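You operate a simulated robot arm through the tools that you are given. There is no shell and no other tool.

You run a simulated two-armed robot. Do the job below in one go: nothing can be reset, and whatever is moved stays where it is left.

TASK
Hold the upturned keypad, pull its brown foot, then fit both black feet.
Fine: the brown foot goes into the green tin; one socket is empty already; press a black foot home in each.

Only the result counts: the job must be done as asked and must still hold three seconds after the hand-in. Knocking over, shifting, dropping, spilling or breaking anything else fails it.

THE ROBOT
Two 7-joint arms with three-finger grippers on one trunk, on a base that drives. Base frame: it is fixed to the floor where the robot stands at the start and does not move with it; the origin is under the middle of the robot, x ahead of it, y to its left, z up. Units: mm, degrees, N and s.
The left shoulder is at the start at [70, 146, 1088], the right one opposite. With the tool pointing down near the work surface each hand reaches from about 280 to 680 mm from the robot's upright axis, wherever it stands, measured 20 degrees to its own side. Places, roughly: black foot in the grey holder [-1000, 3250, 750]; black foot in the white holder [-1000, 3250, 750]; brown foot [-1250, 3250, 750]; green tin [-900, 3400, 800]; inner foot socket [-1200, 3200, 800]; outer foot socket [-1300, 3300, 800]; upturned keypad [-1250, 3250, 750]. Payload 2.2 kg a hand.
The tool frame of a hand sits at the grasp point between the pads (the TCP): z along the fingers, y along the line on which they close. The tips reach 28 mm beyond it. Largest opening 102 mm; the body of the gripper starts 71 mm behind the TCP.
Orientation is told as [roll, pitch, yaw] about the base's x, y, z axes, in that order, counted from this pose: with the fingers straight down and closing along the base's y, the tool's x points along the base's -x, its y along +y and its z along -z.

THE INTERFACE
- The arms move only by the tool jog_arm. It takes "left_increments", "right_increments" or both (then of equal length, played together; a hand with none holds still); each is one flat list of numbers, 7 for each row, row after row: the shift along the tool's x, y, z in units of 400 mm (1.0 is 400 mm), then the turn, a rotation vector about the tool's x, y, z in units of 120 degrees (1.0 is 120 degrees), then the closure, from 0 (fully open) to 1 (shut). In form: [dx, dy, dz, rx, ry, rz, claw, dx, dy, dz, rx, ry, rz, claw, ...]. A call has 1 to 20 rows; each row is the pose to reach, as a shift and turn from the pose commanded when the call began, along the tool's axes at that moment. A call with a number of a shift or a turn outside -1 to 1 is refused whole. Each row takes 0.2 s and may step no farther than 50 mm and 8.6 degrees from the row before; otherwise, or with a gripper value out of range, the whole call is refused. A pose out of reach is approached as far as the arm can. The call stops where the force on the tool passes 80 N (or 10 N more than at its start, if that is more) or the arm is blocked; 0.2 s more then pass. The fingers move at their own pace and stop on an object; they squeeze with about 32 N. The grip force told is the motor's: it shows also when the fingers shut on nothing. Time passes only in rows, and 0.2 s behind the last, so rows that repeat a pose let the fingers close. It gives the time, the measured TCP pose, the force on the tool (base axes), the opening and the grip force at its end, in the units of the frame above (readings bear some noise), with the torque about the TCP (base axes, N m) and any sound that the robot's microphone picked up, and new pictures: "views" is both (left out), scene, wrist or none (wrist: the cameras of the hands that moved).
- Cameras (640 x 400 px; columns grow to the right, rows downward): "scene" is now at [130.7, -6.4, 1324.2]; the picture's right is [-0.04, -1.00, 0.00], its down [-0.67, 0.03, -0.74] and it looks along [0.74, -0.03, -0.67] (base axes); focal length 269 px, centre (320, 200). "left" rides on the left gripper at [72, 38, -86] in its tool frame; the picture's right is [-0.47, 0.89, 0.00], its down [-0.60, -0.32, -0.73] and it looks along [-0.65, -0.34, 0.68] (tool axes); focal length 256 px, centre (320, 200). "right" rides on the right gripper at [69, 44, -86] in its tool frame; the picture's right is [-0.53, 0.85, 0.00], its down [-0.58, -0.36, -0.73] and it looks along [-0.62, -0.39, 0.68] (tool axes); focal length 256 px, centre (320, 200). There is no depth. A picture from a camera that has moved, and an enlarged one, comes with that camera's place and axes in the base frame and with its lens. The place of the scene camera against the robot may be out by one fixed shift of up to 25 mm in any direction.
- move_column(by): slides the trunk up (or, below 0, down) by that many mm; the arms and the scene camera ride with it, the base frame stays. It gives what a move gives, with no picture.
- base_move(legs): drives the robot by 1 to 6 legs, each [ahead, left, turn to the left] in mm, mm and degrees, along the robot's own axes; the way and the turn of a leg run together, so that a leg with both is an arc; at most 1500 mm and 180 degrees a leg. The arms and the cameras ride along, it lands a little off, and it stops where it bumps. It gives what a move gives, and a new picture of the scene camera.
- head_to(pan, tilt): turns the head with the scene camera to pan (to the left, within 86 degrees either way) and tilt (down, from -29 to 69), counted from straight ahead of the robot. It gives what a move gives, and a new picture of the scene camera.
- enlarge(camera, box): a new picture of the part [left, top, right, bottom] of that camera's present view, enlarged. The clock stands still meanwhile.
- job_done(): hands the job in; it is judged then, once.

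Nothing tells you exact positions but the pictures and the camera data. Unless the task says otherwise, let go and move clear before handing in.

The tools are called after ">>>" by a JSON object that holds its "name" and its "arguments". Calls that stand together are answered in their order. jog_arm: Moves the arms, as the interface text tells. Its arguments: {"type":"object","properties":{"left_increments":{"type":"array"},"right_increments":{"type":"array"},"views":{"type":"string","enum":["both","scene","wrist","none"]}},"required":[]} The other tools are called the same way: move_column (by) slides the trunk up or down; base_move (legs) drives the base; head_to (pan, tilt) turns the head that bears the scene camera; enlarge (camera, box) takes an enlarged picture of a part of a camera's view; job_done () hands the job in.

At the start:

```text
time_s: 0.0
left_eef_pos: [438.2, 191.0, 1002.6]
left_orientation: [0.0, 0.0, 0.0]
left_contact_force: [-0.6, 0.5, -0.8]
left_wrist_torque: [0.02, 0.03, -0.02]
left_opening: 101.9
left_finger_force: 0.1
right_eef_pos: [478.9, -192.8, 972.7]
right_orientation: [0.0, 0.1, 0.0]
right_contact_force: [-0.1, -0.3, -1.1]
right_wrist_torque: [0.01, -0.01, 0.01]
right_opening: 102.2
right_finger_force: 0.1
trunk travel left (down, up): [-625.0, 315.0]
robot x, y, heading: [-2.1, -1.3, 0.2]
head pan, tilt: [-2.4, 42.4]
```

scene: 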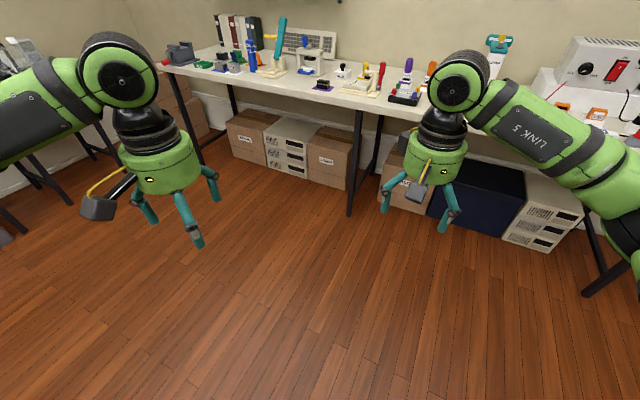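
right: 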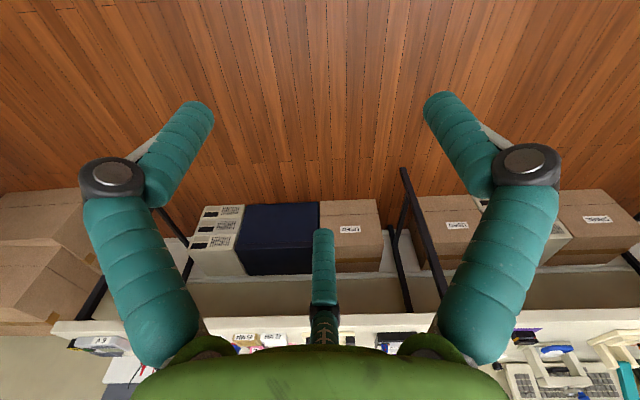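
left: 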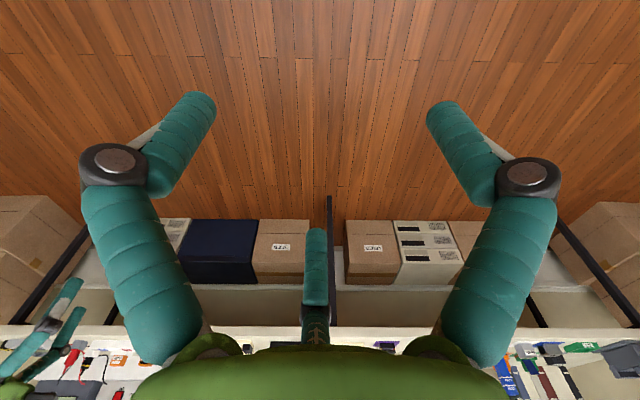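

I see a bench ahead, but the work place lies far to the left and behind, near [-1200, 3250]. First I turn the head left to view the way there.

>>> {"name": "head_to", "arguments": {"pan": 85, "tilt": 20}}

```text
time_s: 1.6
left_eef_pos: [438.5, 191.4, 1002.2]
left_orientation: [0.0, 0.1, 0.0]
left_contact_force: [0.4, 0.1, -0.6]
left_wrist_torque: [-0.02, -0.01, 0.03]
left_opening: 102.1
left_finger_force: 0.1
right_eef_pos: [479.5, -193.1, 971.8]
right_orientation: [-0.1, 0.1, 0.0]
right_contact_force: [0.3, 0.5, 0.0]
right_wrist_torque: [-0.02, -0.01, 0.03]
right_opening: 102.0
right_finger_force: 0.1
trunk travel left (down, up): [-625.0, 315.0]
robot x, y, heading: [3.2, -3.0, -0.1]
head pan, tilt: [85.0, 20.0]
camera scene: at [55.6, 89.8, 1359.1], right [1.0, -0.09, 0.0], down [-0.03, -0.34, -0.94], along [0.08, 0.94, -0.34], focal length 269 px, centre (320, 200)
```

scene: 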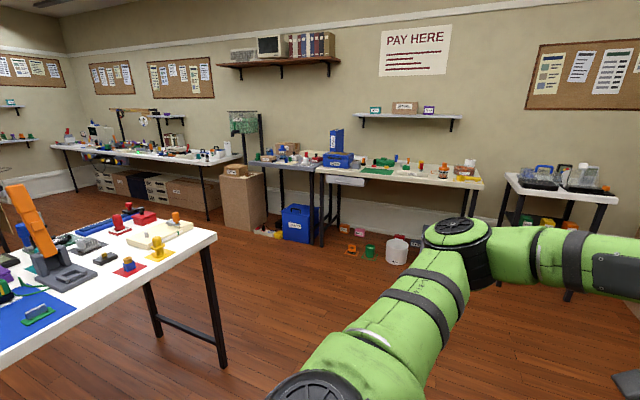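

The target falls near pixel (181,160), on the long bench at the far left. I enlarge that area.

>>> {"name": "enlarge", "arguments": {"camera": "scene", "box": [40, 90, 360, 290]}}

>>> {"name": "enlarge", "arguments": {"camera": "scene", "box": [130, 110, 258, 190]}}

```text
2.00 times, centred on (200, 190) of scene
camera zoom: at [55.6, 89.8, 1359.1], right [1.0, -0.09, 0.0], down [-0.03, -0.34, -0.94], along [0.08, 0.94, -0.34], focal length 537 px, centre (560, 220)
```

zoom: 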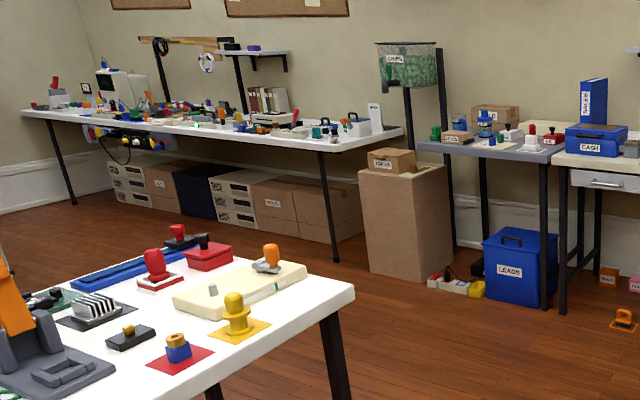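

```text
5.00 times, centred on (194, 150) of scene
camera zoom: at [55.6, 89.8, 1359.1], right [1.0, -0.09, 0.0], down [-0.03, -0.34, -0.94], along [0.08, 0.94, -0.34], focal length 1343 px, centre (950, 450)
```

zoom: 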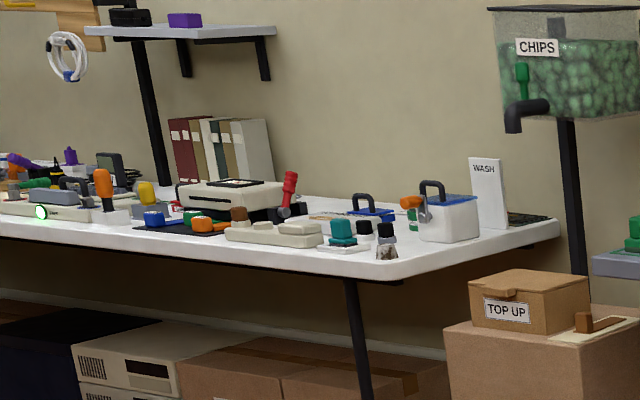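

The long bench is turned: its front edge runs from about (-856,2952) to (-1885,3388), and the keypad sits near its right end. A nearer table's corner is at about (-352,1297), so I turn left in place first and look again.

>>> {"name": "base_move", "arguments": {"legs": [[0, 0, 90]]}}

>>> {"name": "head_to", "arguments": {"pan": 30, "tilt": 25}}

```text
time_s: 5.8
left_eef_pos: [-185.0, 441.7, 1001.9]
left_orientation: [0.0, -0.1, 89.2]
left_contact_force: [-0.9, -0.5, 0.5]
left_wrist_torque: [-0.01, 0.0, 0.02]
left_opening: 102.0
left_finger_force: 0.0
right_eef_pos: [199.9, 475.5, 972.4]
right_orientation: [0.1, 0.0, 89.2]
right_contact_force: [-0.1, -0.1, 0.5]
right_wrist_torque: [-0.01, 0.0, -0.01]
right_opening: 102.0
right_finger_force: 0.1
trunk travel left (down, up): [-625.0, 315.0]
robot x, y, heading: [-0.4, -0.6, 89.2]
head pan, tilt: [85.0, 20.0]
camera scene: at [-94.5, 56.4, 1359.1], right [0.1, 0.99, 0.0], down [0.34, -0.03, -0.94], along [-0.93, 0.09, -0.34], focal length 269 px, centre (320, 200)
```

scene: 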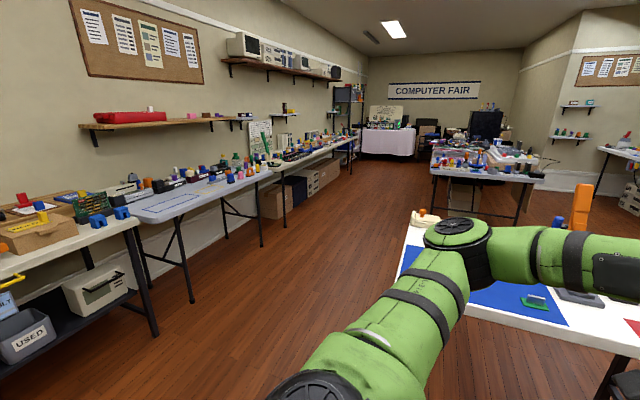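

```text
time_s: 7.0
left_eef_pos: [-185.6, 441.1, 1001.3]
left_orientation: [-0.2, 0.0, 89.2]
left_contact_force: [-0.9, 0.6, 0.2]
left_wrist_torque: [0.02, -0.03, 0.01]
left_opening: 101.8
left_finger_force: 0.0
right_eef_pos: [200.1, 476.6, 972.2]
right_orientation: [0.0, 0.0, 89.2]
right_contact_force: [-0.5, 0.0, 0.0]
right_wrist_torque: [0.01, -0.01, 0.0]
right_opening: 101.9
right_finger_force: 0.1
trunk travel left (down, up): [-625.0, 315.0]
robot x, y, heading: [0.7, -1.5, 89.3]
head pan, tilt: [30.0, 25.0]
camera scene: at [-47.0, 127.4, 1351.0], right [0.87, 0.49, 0.0], down [0.21, -0.37, -0.91], along [-0.44, 0.79, -0.42], focal length 269 px, centre (320, 200)
```

scene: 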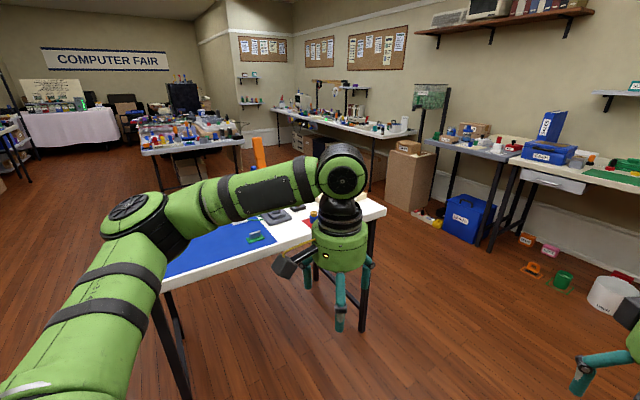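

The near table's right corner is at about (-348,1334), so I drive up past it along x≈200, keeping clear of the floor items near (570,2370).

>>> {"name": "base_move", "arguments": {"legs": [[900, -200, 0], [950, 0, 0]]}}

>>> {"name": "head_to", "arguments": {"pan": 45, "tilt": 30}}

```text
time_s: 16.4
left_eef_pos: [67.4, 2288.1, 1001.3]
left_orientation: [-0.1, 0.0, 88.5]
left_contact_force: [0.7, 0.4, -0.3]
left_wrist_torque: [0.02, -0.02, 0.02]
left_opening: 101.8
left_finger_force: 0.0
right_eef_pos: [451.6, 2320.4, 971.8]
right_orientation: [0.0, 0.0, 88.4]
right_contact_force: [0.5, 0.5, 0.5]
right_wrist_torque: [0.02, 0.0, 0.02]
right_opening: 101.8
right_finger_force: 0.1
trunk travel left (down, up): [-625.0, 315.0]
robot x, y, heading: [246.9, 1845.6, 88.8]
head pan, tilt: [30.0, 25.0]
camera scene: at [201.8, 1973.2, 1351.0], right [0.88, 0.48, 0.0], down [0.2, -0.37, -0.91], along [-0.43, 0.8, -0.42], focal length 269 px, centre (320, 200)
```

scene: 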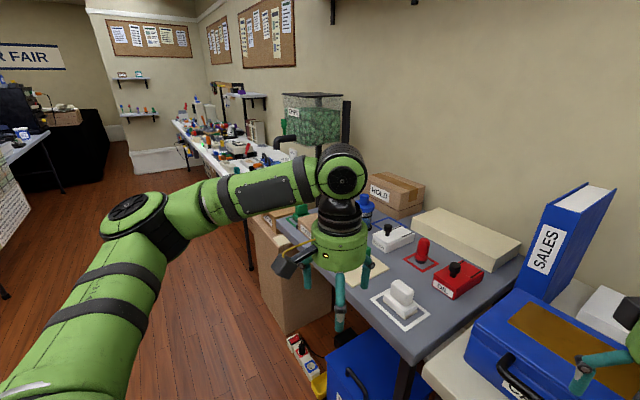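

```text
time_s: 17.2
left_eef_pos: [66.7, 2289.0, 1000.7]
left_orientation: [-0.1, 0.0, 88.5]
left_contact_force: [0.7, 0.0, 1.6]
left_wrist_torque: [-0.01, 0.01, -0.05]
left_opening: 101.9
left_finger_force: 0.0
right_eef_pos: [453.5, 2320.5, 972.8]
right_orientation: [-0.1, 0.0, 88.5]
right_contact_force: [-0.8, 0.3, 0.5]
right_wrist_torque: [-0.02, -0.02, -0.01]
right_opening: 102.1
right_finger_force: 0.1
trunk travel left (down, up): [-625.0, 315.0]
robot x, y, heading: [247.2, 1844.5, 88.7]
head pan, tilt: [45.0, 30.0]
camera scene: at [183.6, 1958.1, 1343.1], right [0.73, 0.69, 0.0], down [0.34, -0.36, -0.87], along [-0.6, 0.63, -0.5], focal length 269 px, centre (320, 200)
```

scene: 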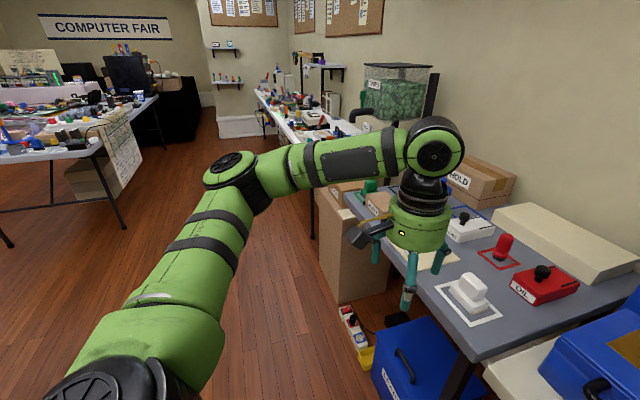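

The grey table and the hopper stay to the right as long as I keep y low, and the way to the left is clear floor. I strafe left and ahead to a standing place before the bench, then turn to about 67° to face it.

>>> {"name": "base_move", "arguments": {"legs": [[250, 750, 0], [350, 600, 0], [0, 0, -22]]}}

>>> {"name": "head_to", "arguments": {"pan": 0, "tilt": 35}}

```text
time_s: 26.1
left_eef_pos: [-1103.2, 2954.9, 1001.9]
left_orientation: [0.0, 0.0, 67.4]
left_contact_force: [0.8, 0.0, 0.1]
left_wrist_torque: [0.0, 0.01, 0.01]
left_opening: 102.0
left_finger_force: 0.0
right_eef_pos: [-732.5, 2841.9, 972.3]
right_orientation: [0.0, 0.0, 67.2]
right_contact_force: [-0.8, -0.7, -0.2]
right_wrist_torque: [-0.01, 0.0, 0.0]
right_opening: 101.7
right_finger_force: 0.1
trunk travel left (down, up): [-625.0, 315.0]
robot x, y, heading: [-1097.8, 2475.3, 67.1]
head pan, tilt: [45.0, 30.0]
camera scene: at [-1114.3, 2602.1, 1343.0], right [0.93, 0.38, 0.0], down [0.19, -0.46, -0.87], along [-0.33, 0.8, -0.5], focal length 269 px, centre (320, 200)
```

scene: 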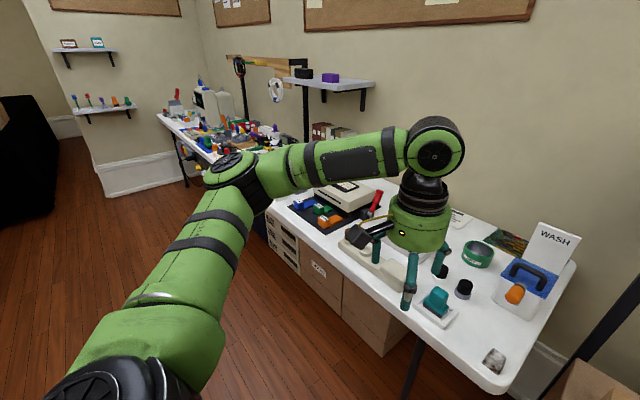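

```text
time_s: 27.2
left_eef_pos: [-1104.5, 2954.8, 1001.5]
left_orientation: [-0.1, 0.0, 67.4]
left_contact_force: [-0.8, 0.3, 0.4]
left_wrist_torque: [-0.01, 0.02, 0.0]
left_opening: 101.7
left_finger_force: 0.0
right_eef_pos: [-733.5, 2842.9, 971.5]
right_orientation: [0.0, 0.0, 67.3]
right_contact_force: [-0.1, -0.8, 0.2]
right_wrist_torque: [-0.02, 0.02, 0.02]
right_opening: 101.8
right_finger_force: 0.1
trunk travel left (down, up): [-625.0, 315.0]
robot x, y, heading: [-1096.5, 2471.7, 67.4]
head pan, tilt: [0.0, 35.0]
camera scene: at [-1045.9, 2599.6, 1335.3], right [0.92, -0.39, 0.0], down [-0.22, -0.53, -0.82], along [0.32, 0.76, -0.57], focal length 269 px, centre (320, 200)
```

scene: 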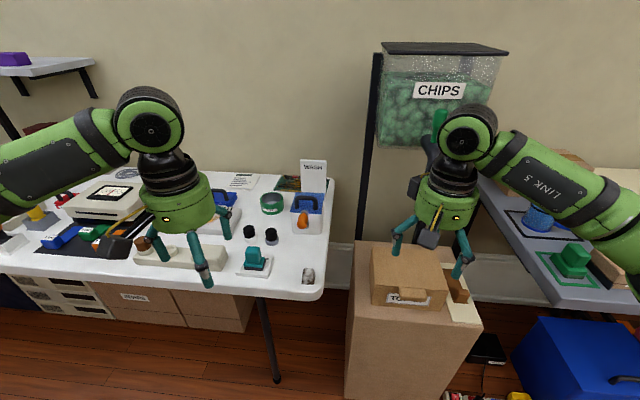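

Facing the bench now. I enlarge the work area to make out the keypad, feet, holders and the green tin.

>>> {"name": "enlarge", "arguments": {"camera": "scene", "box": [120, 160, 340, 298]}}

>>> {"name": "enlarge", "arguments": {"camera": "scene", "box": [220, 180, 330, 300]}}

```text
2.90 times, centred on (230, 229) of scene
camera zoom: at [-1045.9, 2599.6, 1335.3], right [0.92, -0.39, 0.0], down [-0.22, -0.53, -0.82], along [0.32, 0.76, -0.57], focal length 779 px, centre (581, 116)
```

zoom: 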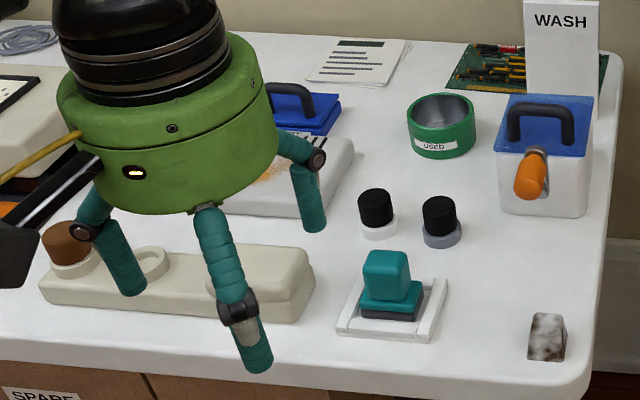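

```text
3.33 times, centred on (275, 240) of scene
camera zoom: at [-1045.9, 2599.6, 1335.3], right [0.92, -0.39, 0.0], down [-0.22, -0.53, -0.82], along [0.32, 0.76, -0.57], focal length 896 px, centre (470, 67)
```

zoom: 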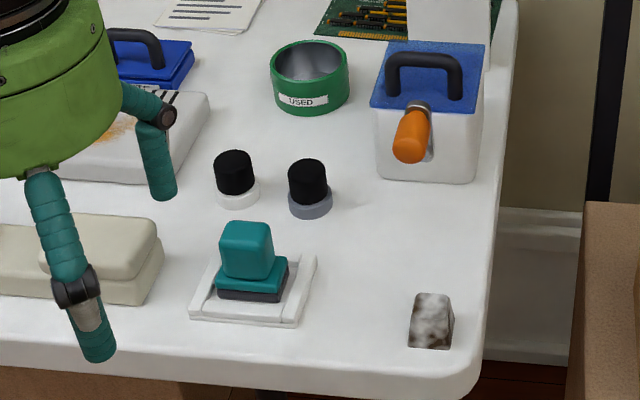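

The brown foot is at about (-1286,3294) in the outer socket, the empty socket at (-1216,3249), black feet at (-1004,3248) and (-946,3209), and the tin at (-903,3375). I shift left about 330 and ahead by about 200, then look down to check the clearance of the base.

>>> {"name": "base_move", "arguments": {"legs": [[0, 330, 0], [180, 0, 0]]}}

>>> {"name": "head_to", "arguments": {"pan": 0, "tilt": 65}}

```text
time_s: 30.4
left_eef_pos: [-1332.2, 3240.7, 1002.2]
left_orientation: [0.0, 0.0, 67.3]
left_contact_force: [0.0, 0.0, 0.2]
left_wrist_torque: [-0.01, 0.0, -0.02]
left_opening: 101.8
left_finger_force: 0.1
right_eef_pos: [-962.1, 3128.5, 973.4]
right_orientation: [0.0, 0.0, 67.3]
right_contact_force: [-0.3, 0.1, -0.3]
right_wrist_torque: [-0.02, 0.01, 0.0]
right_opening: 102.1
right_finger_force: 0.1
trunk travel left (down, up): [-625.0, 315.0]
robot x, y, heading: [-1321.1, 2763.2, 66.9]
head pan, tilt: [0.0, 35.0]
camera scene: at [-1275.0, 2885.8, 1335.4], right [0.92, -0.39, 0.0], down [-0.22, -0.53, -0.82], along [0.32, 0.76, -0.57], focal length 269 px, centre (320, 200)
```

scene: 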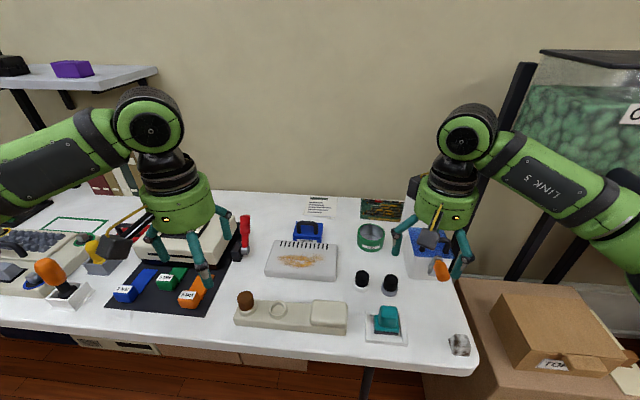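

```text
time_s: 31.4
left_eef_pos: [-1332.4, 3240.1, 1001.8]
left_orientation: [-0.1, 0.1, 67.1]
left_contact_force: [-0.3, 0.2, -0.4]
left_wrist_torque: [-0.01, 0.04, -0.01]
left_opening: 102.0
left_finger_force: 0.0
right_eef_pos: [-961.6, 3129.3, 972.5]
right_orientation: [0.0, -0.1, 67.3]
right_contact_force: [0.3, 0.1, 0.5]
right_wrist_torque: [-0.03, 0.0, -0.03]
right_opening: 102.0
right_finger_force: 0.0
trunk travel left (down, up): [-625.0, 315.0]
robot x, y, heading: [-1324.4, 2761.1, 67.2]
head pan, tilt: [0.0, 65.0]
camera scene: at [-1285.4, 2860.8, 1295.5], right [0.92, -0.39, 0.0], down [-0.35, -0.84, -0.42], along [0.16, 0.39, -0.91], focal length 269 px, centre (320, 200)
```

scene: 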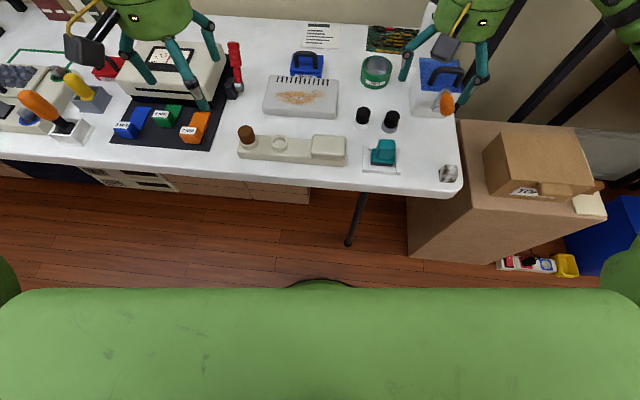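

The bench edge is about 400 ahead of the axis now, and the base seems to reach about 260, so I creep ahead another 90 mm. That brings the keypad to about 400 ahead and the tin to about 630.

>>> {"name": "base_move", "arguments": {"legs": [[85, 0, 0]]}}

>>> {"name": "head_to", "arguments": {"pan": 0, "tilt": 55}}

```text
time_s: 32.5
left_eef_pos: [-1300.3, 3319.7, 1003.0]
left_orientation: [0.0, 0.1, 67.2]
left_contact_force: [1.0, 0.2, -0.1]
left_wrist_torque: [-0.01, 0.0, 0.05]
left_opening: 102.1
left_finger_force: 0.1
right_eef_pos: [-927.7, 3206.9, 973.2]
right_orientation: [0.0, -0.1, 67.2]
right_contact_force: [-0.3, 0.2, -1.3]
right_wrist_torque: [0.0, 0.01, -0.04]
right_opening: 102.1
right_finger_force: 0.1
trunk travel left (down, up): [-625.0, 315.0]
robot x, y, heading: [-1292.0, 2841.2, 67.4]
head pan, tilt: [0.0, 65.0]
camera scene: at [-1252.0, 2940.1, 1295.5], right [0.92, -0.39, 0.0], down [-0.35, -0.84, -0.42], along [0.16, 0.39, -0.91], focal length 269 px, centre (320, 200)
```

scene: 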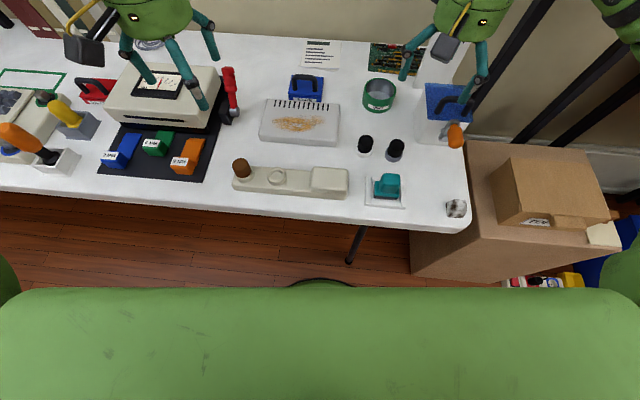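

```text
time_s: 33.2
left_eef_pos: [-1297.6, 3320.2, 1001.2]
left_orientation: [-0.2, 0.0, 67.3]
left_contact_force: [0.1, -0.1, -0.2]
left_wrist_torque: [-0.01, 0.01, 0.01]
left_opening: 102.4
left_finger_force: 0.0
right_eef_pos: [-928.1, 3207.9, 971.7]
right_orientation: [0.0, 0.0, 67.1]
right_contact_force: [0.3, -0.5, -0.1]
right_wrist_torque: [-0.03, -0.01, 0.02]
right_opening: 101.9
right_finger_force: 0.1
trunk travel left (down, up): [-625.0, 315.0]
robot x, y, heading: [-1296.0, 2841.8, 67.2]
head pan, tilt: [0.0, 55.0]
camera scene: at [-1247.3, 2951.3, 1306.9], right [0.92, -0.39, 0.0], down [-0.32, -0.76, -0.57], along [0.22, 0.53, -0.82], focal length 269 px, centre (320, 200)
```

scene: 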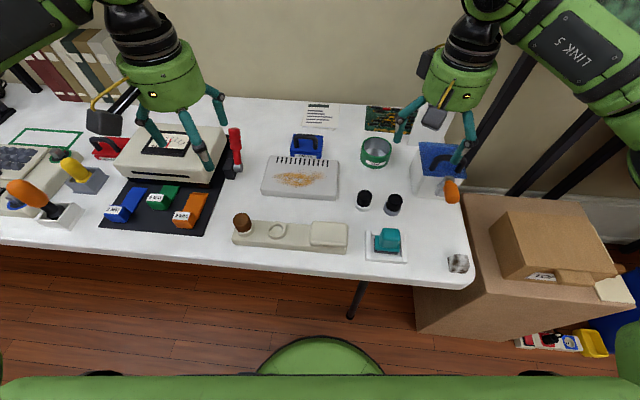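

I enlarge the keypad and the feet to see their form.

>>> {"name": "enlarge", "arguments": {"camera": "scene", "box": [220, 190, 380, 290]}}

>>> {"name": "enlarge", "arguments": {"camera": "scene", "box": [320, 110, 480, 210]}}

>>> {"name": "enlarge", "arguments": {"camera": "scene", "box": [340, 210, 480, 297]}}

>>> {"name": "enlarge", "arguments": {"camera": "left", "box": [0, 0, 640, 400]}}

>>> {"name": "enlarge", "arguments": {"camera": "right", "box": [0, 0, 640, 400]}}

```text
4.00 times, centred on (300, 240) of scene
camera zoom: at [-1247.3, 2951.3, 1306.9], right [0.92, -0.39, 0.0], down [-0.32, -0.76, -0.57], along [0.22, 0.53, -0.82], focal length 1075 px, centre (400, 40)
```

zoom: 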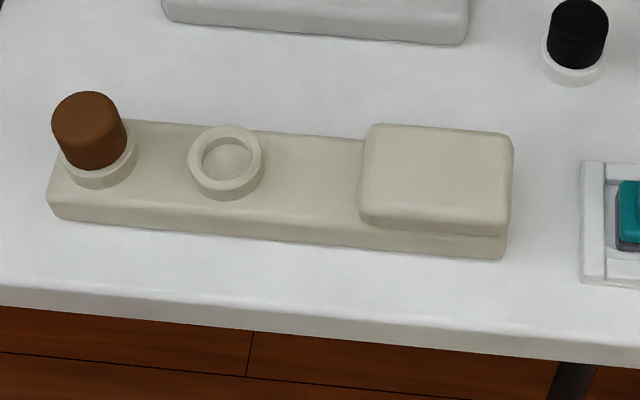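

```text
4.00 times, centred on (400, 160) of scene
camera zoom: at [-1247.3, 2951.3, 1306.9], right [0.92, -0.39, 0.0], down [-0.32, -0.76, -0.57], along [0.22, 0.53, -0.82], focal length 1075 px, centre (0, 360)
```

zoom: 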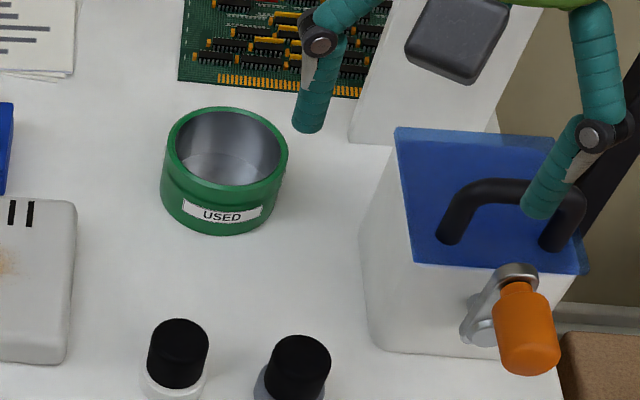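

```text
4.57 times, centred on (410, 254) of scene
camera zoom: at [-1247.3, 2951.3, 1306.9], right [0.92, -0.39, 0.0], down [-0.32, -0.76, -0.57], along [0.22, 0.53, -0.82], focal length 1228 px, centre (-91, -45)
```

zoom: 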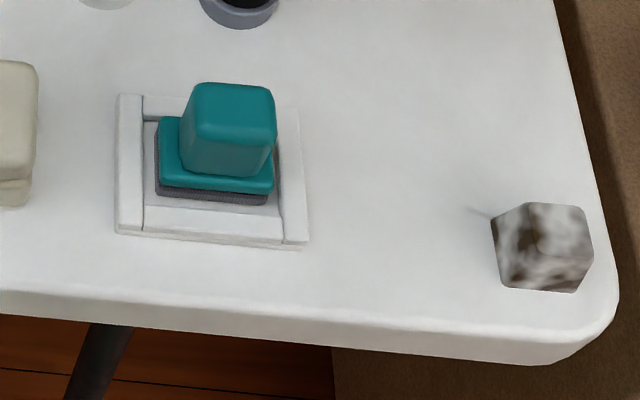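

```text
1.00 times, centred on (320, 200) of left (not enlarged: the box is as wide or as high as the picture)
camera zoom: at [-1360.7, 3267.9, 1088.3], right [-0.64, 0.77, 0.0], down [0.53, 0.43, 0.73], along [0.57, 0.46, -0.68], focal length 256 px, centre (320, 200)
```

zoom: 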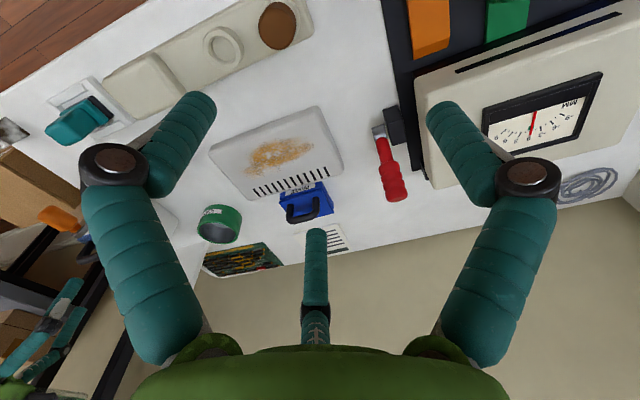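

```text
1.00 times, centred on (320, 200) of right (not enlarged: the box is as wide or as high as the picture)
camera zoom: at [-995.1, 3161.7, 1057.6], right [-0.57, 0.82, 0.0], down [0.56, 0.39, 0.73], along [0.6, 0.42, -0.68], focal length 256 px, centre (320, 200)
```

zoom: 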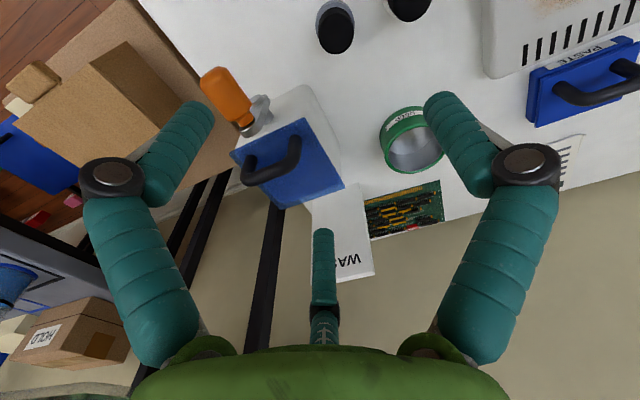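

Both the brown foot and the empty ring socket are plain to see; the feet stand in rings. The hand seems to show three fingers, so I shut the right hand half way in the air to see how they really move.

>>> {"name": "jog_arm", "arguments": {"right_increments": [0, 0, 0, 0, 0, 0, 0.6, 0, 0, 0, 0, 0, 0, 0.6], "views": "both"}}

```text
time_s: 33.8
left_eef_pos: [-1299.1, 3321.0, 1001.3]
left_orientation: [-0.1, 0.0, 67.2]
left_contact_force: [-0.6, -0.4, -0.1]
left_wrist_torque: [-0.01, -0.01, -0.01]
left_opening: 101.9
left_finger_force: 0.1
right_eef_pos: [-927.9, 3207.1, 972.8]
right_orientation: [0.0, 0.0, 67.2]
right_contact_force: [0.0, -0.2, 0.1]
right_wrist_torque: [-0.03, -0.05, -0.01]
right_opening: 40.9
right_finger_force: 0.1
trunk travel left (down, up): [-625.0, 315.0]
robot x, y, heading: [-1292.7, 2844.3, 67.3]
head pan, tilt: [0.0, 55.0]
camera scene: at [-1247.4, 2950.9, 1307.0], right [0.92, -0.39, 0.0], down [-0.32, -0.76, -0.57], along [0.22, 0.53, -0.82], focal length 269 px, centre (320, 200)
camera right: at [-995.3, 3161.3, 1057.8], right [-0.57, 0.82, 0.0], down [0.56, 0.39, 0.73], along [0.6, 0.42, -0.68], focal length 256 px, centre (320, 200)
```

scene: 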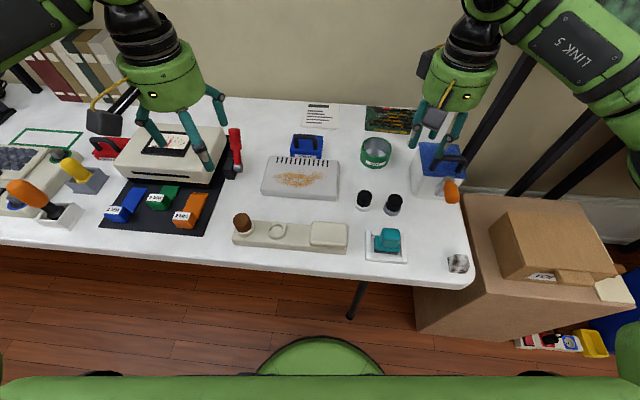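
right: 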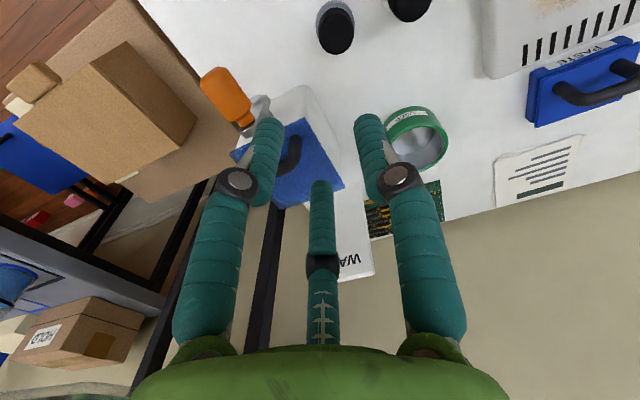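

The fingers close evenly toward the centre, so the hand acts as told. The block at the keypad's right end is the place for the right hand to hold, while the left hand works the feet. To bring the tin within the left hand's reach, I draw the right hand inward, then shift the base right by 150, turn it 5.5° and go 30 ahead.

>>> {"name": "jog_arm", "arguments": {"right_increments": [0, 0.1, 0, 0, 0, 0, 0.3, 0, 0.2, 0, 0, 0, 0, 0, 0, 0.3, 0, 0, 0, 0, 0, 0, 0.375, 0, 0, 0, 0, 0, 0, 0.375, 0, 0, 0, 0, 0], "views": "none"}}

>>> {"name": "base_move", "arguments": {"legs": [[0, -150, 0], [0, 0, -5.5], [25, 0, 0]]}}

```text
time_s: 35.0
left_eef_pos: [-1298.4, 3318.7, 1002.4]
left_orientation: [0.0, 0.0, 67.0]
left_contact_force: [0.9, 0.8, 0.2]
left_wrist_torque: [0.04, 0.03, -0.01]
left_opening: 101.8
left_finger_force: 0.0
right_eef_pos: [-1066.1, 3267.1, 974.2]
right_orientation: [0.2, -0.1, 67.2]
right_contact_force: [0.5, -1.0, -0.3]
right_wrist_torque: [0.03, 0.0, -0.05]
right_opening: 102.0
right_finger_force: 0.0
trunk travel left (down, up): [-625.0, 315.0]
robot x, y, heading: [-1292.5, 2839.4, 67.2]
head pan, tilt: [0.0, 55.0]
```

```text
time_s: 37.3
left_eef_pos: [-1106.1, 3281.0, 1003.4]
left_orientation: [-0.1, -0.2, 61.8]
left_contact_force: [0.0, -0.3, 0.4]
left_wrist_torque: [0.01, -0.03, 0.01]
left_opening: 101.9
left_finger_force: 0.1
right_eef_pos: [-879.8, 3207.9, 975.0]
right_orientation: [0.0, -0.2, 61.9]
right_contact_force: [-0.5, 0.3, 0.9]
right_wrist_torque: [0.02, 0.02, -0.01]
right_opening: 102.0
right_finger_force: 0.0
trunk travel left (down, up): [-625.0, 315.0]
robot x, y, heading: [-1140.9, 2807.8, 61.7]
head pan, tilt: [0.0, 55.0]
camera scene: at [-1090.2, 2907.9, 1307.4], right [0.88, -0.47, 0.0], down [-0.38, -0.72, -0.58], along [0.27, 0.51, -0.82], focal length 269 px, centre (320, 200)
```

scene: 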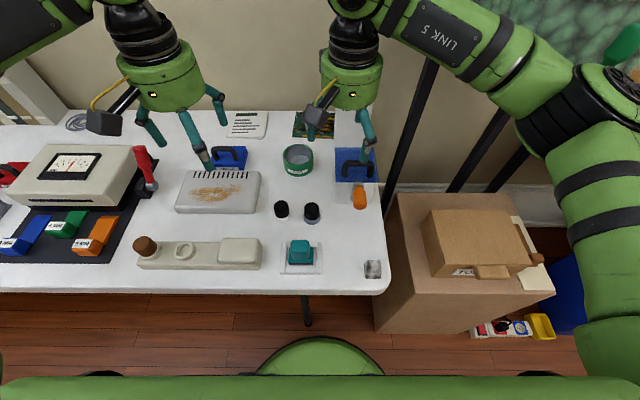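

The robot now stands square to the bench (heading 61.7°). By the pictures, the brown foot is about 350 ahead and 353 left, the keypad block about 345 ahead and 166 left. I move the left hand above the brown foot and the right hand, turned 90°, above the block, both staying high.

>>> {"name": "jog_arm", "arguments": {"left_increments": [0.01625, 0.0325, 0.02146, 0, 0, 0, 0, 0.0325, 0.065, 0.04292, 0, 0, 0, 0, 0.04875, 0.0975, 0.06438, 0, 0, 0, 0, 0.065, 0.13, 0.08583, 0, 0, 0, 0, 0.08125, 0.1625, 0.10729, 0, 0, 0, 0, 0.0975, 0.195, 0.12875, 0, 0, 0, 0, 0.11375, 0.2275, 0.15021, 0, 0, 0, 0, 0.13, 0.26, 0.17167, 0, 0, 0, 0, 0.14625, 0.2925, 0.19313, 0, 0, 0, 0, 0.1625, 0.325, 0.21458, 0, 0, 0, 0, 0.17875, 0.3575, 0.23604, 0, 0, 0, 0, 0.195, 0.39, 0.2575, 0, 0, 0, 0], "right_increments": [0.02625, 0.04271, 0.01146, 0, 0, -0.0625, 0, 0.0525, 0.08542, 0.02292, 0, 0, -0.125, 0, 0.07875, 0.12813, 0.03438, 0, 0, -0.1875, 0, 0.105, 0.17083, 0.04583, 0, 0, -0.25, 0, 0.13125, 0.21354, 0.05729, 0, 0, -0.3125, 0, 0.1575, 0.25625, 0.06875, 0, 0, -0.375, 0, 0.18375, 0.29896, 0.08021, 0, 0, -0.4375, 0, 0.21, 0.34167, 0.09167, 0, 0, -0.5, 0, 0.23625, 0.38438, 0.10313, 0, 0, -0.5625, 0, 0.2625, 0.42708, 0.11458, 0, 0, -0.625, 0, 0.28875, 0.46979, 0.12604, 0, 0, -0.6875, 0, 0.315, 0.5125, 0.1375, 0, 0, -0.75, 0], "views": "both"}}

```text
time_s: 39.9
left_eef_pos: [-1280.0, 3287.3, 898.2]
left_orientation: [0.0, 0.1, 61.8]
left_contact_force: [0.1, 0.4, -0.8]
left_wrist_torque: [-0.01, 0.01, -0.01]
left_opening: 102.0
left_finger_force: 0.1
right_eef_pos: [-1110.9, 3195.8, 922.9]
right_orientation: [-0.1, -0.2, 148.4]
right_contact_force: [0.7, 0.4, 0.1]
right_wrist_torque: [0.0, 0.02, -0.01]
right_opening: 101.8
right_finger_force: 0.1
right hand out of reach, approached as far as the arm can: row 12
trunk travel left (down, up): [-625.0, 315.0]
robot x, y, heading: [-1142.9, 2805.8, 61.8]
head pan, tilt: [0.0, 55.0]
camera scene: at [-1088.6, 2910.0, 1307.1], right [0.88, -0.47, 0.0], down [-0.39, -0.72, -0.57], along [0.27, 0.51, -0.82], focal length 269 px, centre (320, 200)
camera right: at [-1074.7, 3122.3, 1007.3], right [-0.9, -0.44, 0.0], down [-0.3, 0.61, 0.73], along [-0.32, 0.66, -0.68], focal length 256 px, centre (320, 200)
camera left: at [-1347.2, 3240.8, 984.8], right [-0.56, 0.83, 0.0], down [0.56, 0.38, 0.73], along [0.61, 0.41, -0.68], focal length 256 px, centre (320, 200)
```

scene: 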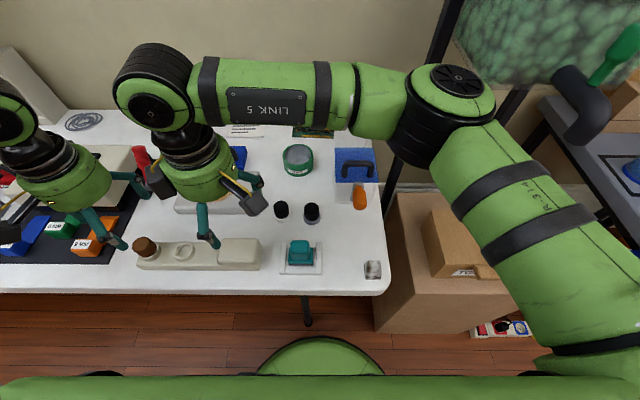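
right: 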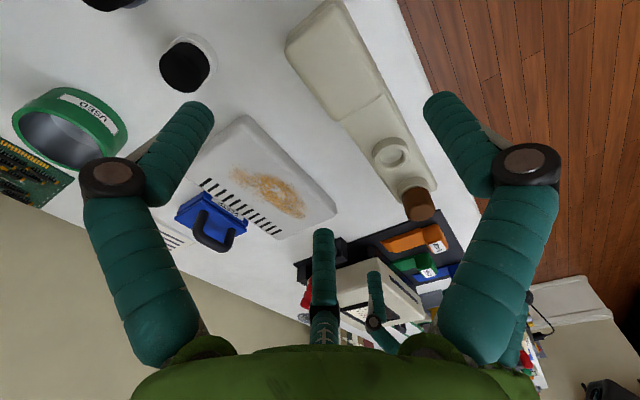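
left: 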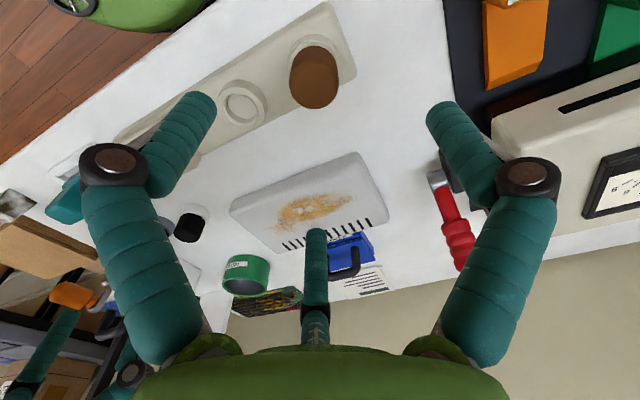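

The right wrist turns only to 148.4° here, about 3° short of square, so I shall turn the base a little if needed. I enlarge both wrist views to measure the brown foot, the sockets and the block.

>>> {"name": "enlarge", "arguments": {"camera": "left", "box": [190, 0, 390, 125]}}

>>> {"name": "enlarge", "arguments": {"camera": "right", "box": [240, 0, 480, 240]}}

```text
3.20 times, centred on (290, 62) of left
camera zoom: at [-1347.2, 3240.8, 984.8], right [-0.56, 0.83, 0.0], down [0.56, 0.38, 0.73], along [0.61, 0.41, -0.68], focal length 819 px, centre (416, 640)
```

zoom: 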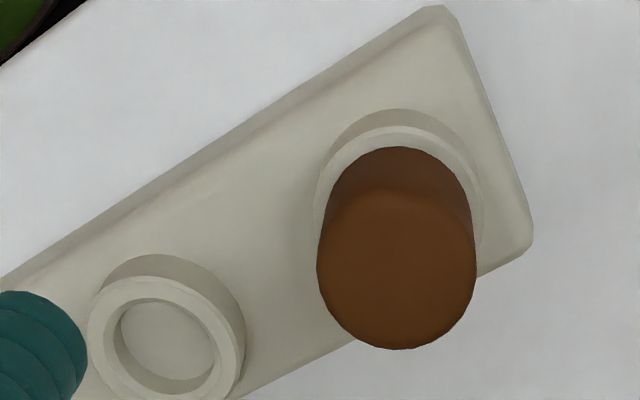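

```text
1.67 times, centred on (360, 120) of right
camera zoom: at [-1074.7, 3122.3, 1007.3], right [-0.9, -0.44, 0.0], down [-0.3, 0.61, 0.73], along [-0.32, 0.66, -0.68], focal length 427 px, centre (253, 333)
```

zoom: 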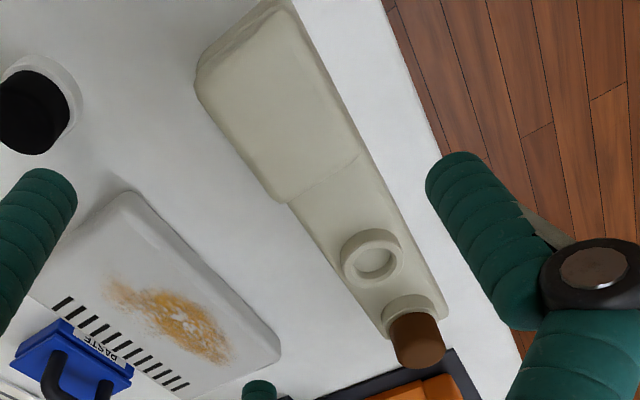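

By the two wrist views the brown foot's top is near (-1284,3278) at a height of 803–815. I bring the left hand straight over it and lower to 860 to measure again from nearer.

>>> {"name": "jog_arm", "arguments": {"left_increments": [0.0125, 0, 0.05, 0, 0, 0, 0, 0.025, 0, 0.1, 0, 0, 0, 0, 0.025, 0, 0.1, 0, 0, 0, 0], "views": "wrist"}}

>>> {"name": "enlarge", "arguments": {"camera": "left", "box": [160, 0, 480, 200]}}

```text
time_s: 40.7
left_eef_pos: [-1283.8, 3280.0, 858.5]
left_orientation: [0.1, 0.0, 61.8]
left_contact_force: [0.4, 0.0, 0.1]
left_wrist_torque: [-0.01, 0.0, 0.02]
left_opening: 102.0
left_finger_force: 0.1
right_eef_pos: [-1111.2, 3195.7, 921.9]
right_orientation: [-0.1, -0.1, 148.2]
right_contact_force: [-0.1, 0.3, 1.0]
right_wrist_torque: [0.03, -0.01, 0.0]
right_opening: 102.1
right_finger_force: 0.0
trunk travel left (down, up): [-625.0, 315.0]
robot x, y, heading: [-1144.8, 2807.5, 62.1]
head pan, tilt: [0.0, 55.0]
camera left: at [-1351.1, 3232.8, 945.2], right [-0.56, 0.83, 0.0], down [0.56, 0.38, 0.73], along [0.61, 0.41, -0.68], focal length 256 px, centre (320, 200)
```

left: 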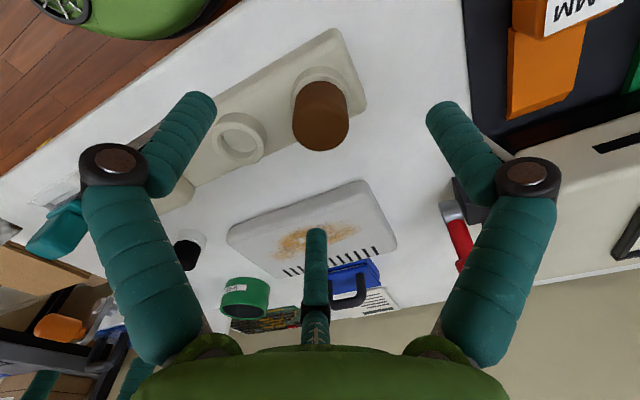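

```text
2.00 times, centred on (320, 100) of left
camera zoom: at [-1351.1, 3232.8, 945.2], right [-0.56, 0.83, 0.0], down [0.56, 0.38, 0.73], along [0.61, 0.41, -0.68], focal length 512 px, centre (320, 400)
```

zoom: 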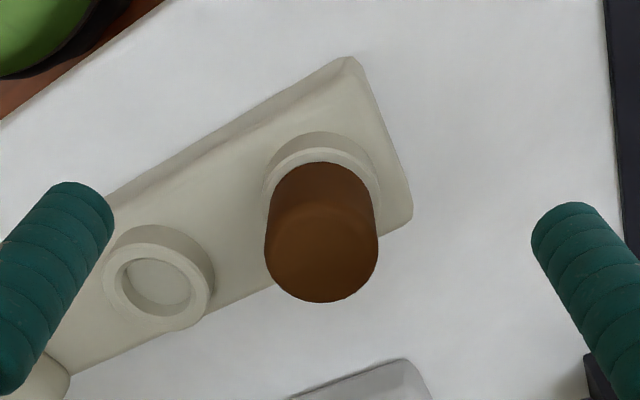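

The brown foot's top sits right under the left hand: (-1284,3280), top about 810, 33 mm wide, its ring top about 788. The best hold for the right hand is across the keypad's depth, nearer the foot, leaning its body right by 20°; I tilt it first and see what yaw it can reach.

>>> {"name": "jog_arm", "arguments": {"right_increments": [0, 0, 0, 0, -0.056, -0.01, 0, 0, 0, 0, 0, -0.112, -0.02, 0, 0, 0, 0, 0, -0.1667, -0.028, 0, 0, 0, 0, 0, -0.1667, -0.028, 0], "views": "both"}}

```text
time_s: 41.7
left_eef_pos: [-1283.9, 3279.3, 858.2]
left_orientation: [-0.2, 0.1, 61.9]
left_contact_force: [-0.3, 0.1, -0.2]
left_wrist_torque: [0.01, 0.02, 0.01]
left_opening: 101.8
left_finger_force: 0.1
right_eef_pos: [-1110.2, 3194.7, 922.1]
right_orientation: [-0.7, -20.1, 151.7]
right_contact_force: [-1.1, 0.3, -0.4]
right_wrist_torque: [0.0, -0.02, 0.02]
right_opening: 102.1
right_finger_force: 0.0
trunk travel left (down, up): [-625.0, 315.0]
robot x, y, heading: [-1142.6, 2804.3, 62.0]
head pan, tilt: [0.0, 55.0]
camera scene: at [-1088.4, 2910.5, 1307.0], right [0.88, -0.47, 0.0], down [-0.39, -0.72, -0.57], along [0.27, 0.51, -0.82], focal length 269 px, centre (320, 200)
camera right: at [-1047.8, 3111.8, 977.9], right [-0.85, -0.51, 0.17], down [-0.09, 0.45, 0.89], along [-0.53, 0.74, -0.42], focal length 256 px, centre (320, 200)
```

scene: 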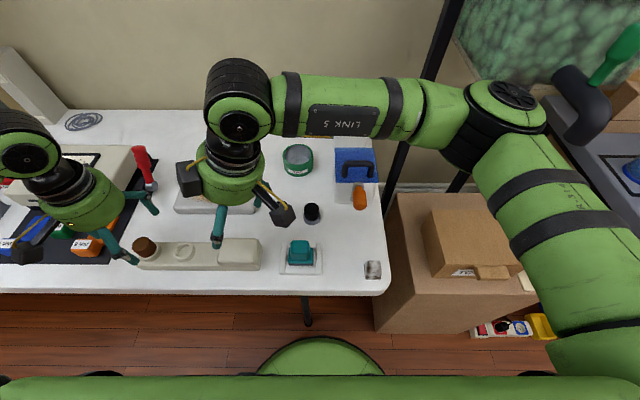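
right: 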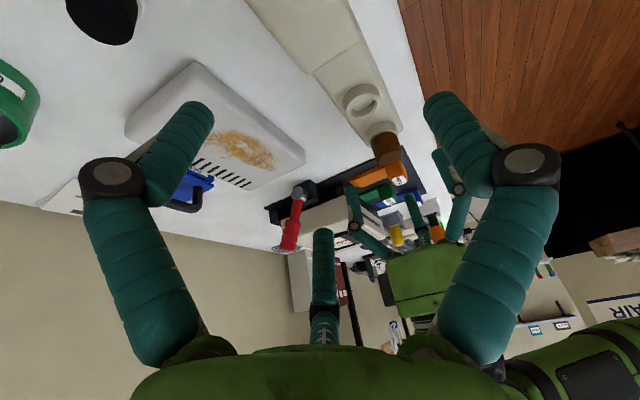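

The tilted right hand reached yaw 151.7°, square to the keypad. I look closely at both hands' bodies to judge how near they may come to each other.

>>> {"name": "enlarge", "arguments": {"camera": "scene", "box": [0, 60, 320, 280]}}

```text
1.82 times, centred on (160, 170) of scene
camera zoom: at [-1088.4, 2910.5, 1307.0], right [0.88, -0.47, 0.0], down [-0.39, -0.72, -0.57], along [0.27, 0.51, -0.82], focal length 488 px, centre (611, 254)
```

zoom: 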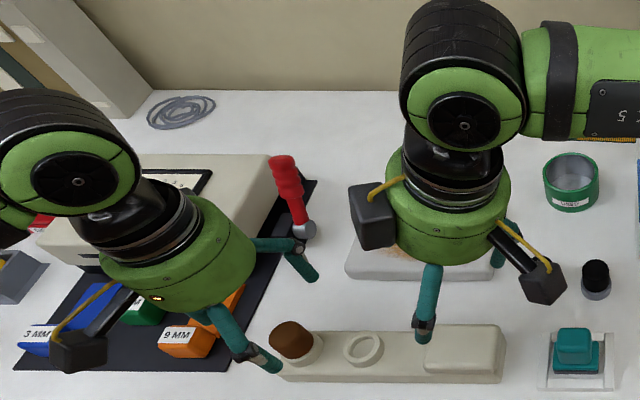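

The right hand carries a black box on its left side, so I keep it about 110 mm from the brown foot with a 25° lean. I bring it above the plate there, still clear of the keypad.

>>> {"name": "jog_arm", "arguments": {"right_increments": [-0.0334, 0.00875, 0.06, 0, -0.0104, 0, 0, -0.0668, 0.0175, 0.12, 0, -0.0208, 0, 0, -0.1003, 0.02625, 0.18, 0, -0.0313, 0, 0, -0.1337, 0.035, 0.2403, 0, -0.0417, 0, 0, -0.1337, 0.035, 0.2403, 0, -0.0417, 0, 0], "views": "both"}}

>>> {"name": "enlarge", "arguments": {"camera": "scene", "box": [60, 130, 300, 280]}}

```text
time_s: 42.9
left_eef_pos: [-1284.2, 3279.9, 859.1]
left_orientation: [-0.1, -0.1, 61.8]
left_contact_force: [0.1, 0.9, -0.2]
left_wrist_torque: [-0.01, 0.05, 0.02]
left_opening: 102.1
left_finger_force: 0.1
right_eef_pos: [-1188.3, 3221.9, 851.7]
right_orientation: [-0.7, -25.0, 151.9]
right_contact_force: [0.1, 0.6, -0.6]
right_wrist_torque: [0.03, -0.02, 0.01]
right_opening: 102.0
right_finger_force: 0.1
trunk travel left (down, up): [-625.0, 315.0]
robot x, y, heading: [-1142.9, 2806.6, 61.7]
head pan, tilt: [0.0, 55.0]
camera scene: at [-1087.3, 2910.0, 1307.0], right [0.88, -0.47, 0.0], down [-0.39, -0.72, -0.57], along [0.27, 0.51, -0.82], focal length 269 px, centre (320, 200)
camera right: at [-1123.0, 3136.9, 897.4], right [-0.83, -0.51, 0.22], down [-0.02, 0.41, 0.91], along [-0.56, 0.75, -0.35], focal length 256 px, centre (320, 200)
```

scene: 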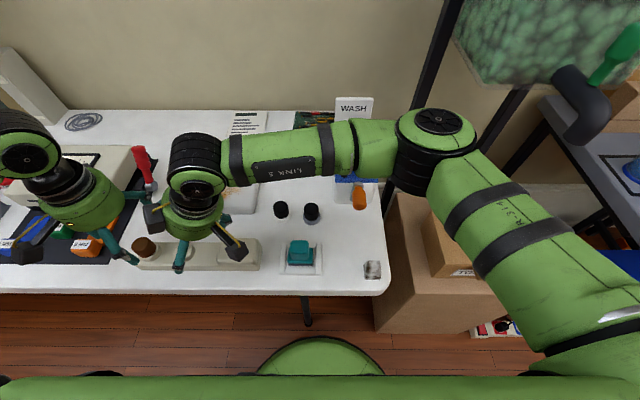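
right: 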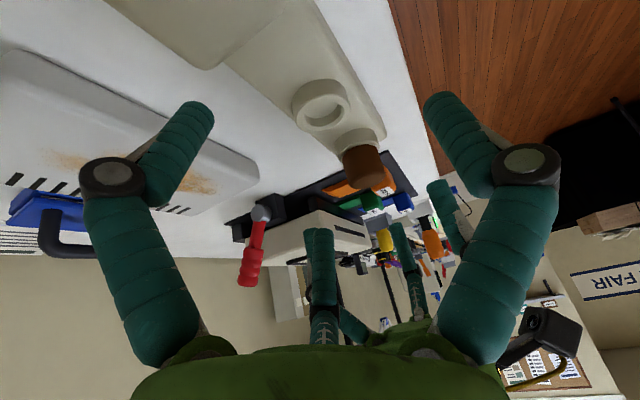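

```text
2.67 times, centred on (180, 205) of scene
camera zoom: at [-1087.3, 2910.0, 1307.0], right [0.88, -0.47, 0.0], down [-0.39, -0.72, -0.57], along [0.27, 0.51, -0.82], focal length 716 px, centre (693, 187)
```

zoom: 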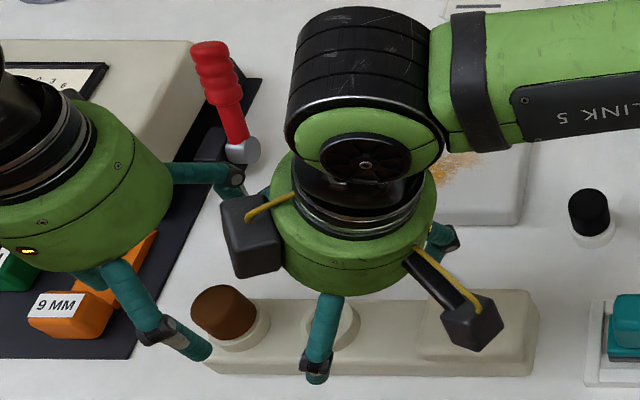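

The right hand sits over the plate with clearance to the left hand. I enlarge its view to check that the plate is centred between its fingers.

>>> {"name": "enlarge", "arguments": {"camera": "right", "box": [200, 20, 440, 170]}}

```text
2.67 times, centred on (320, 95) of right
camera zoom: at [-1123.0, 3136.9, 897.4], right [-0.83, -0.51, 0.22], down [-0.02, 0.41, 0.91], along [-0.56, 0.75, -0.35], focal length 683 px, centre (320, 480)
```

zoom: 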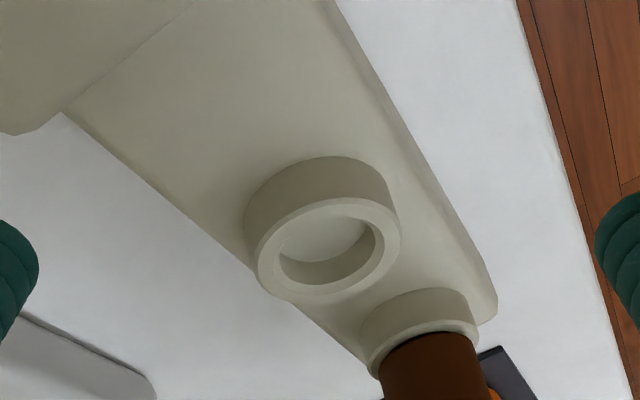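

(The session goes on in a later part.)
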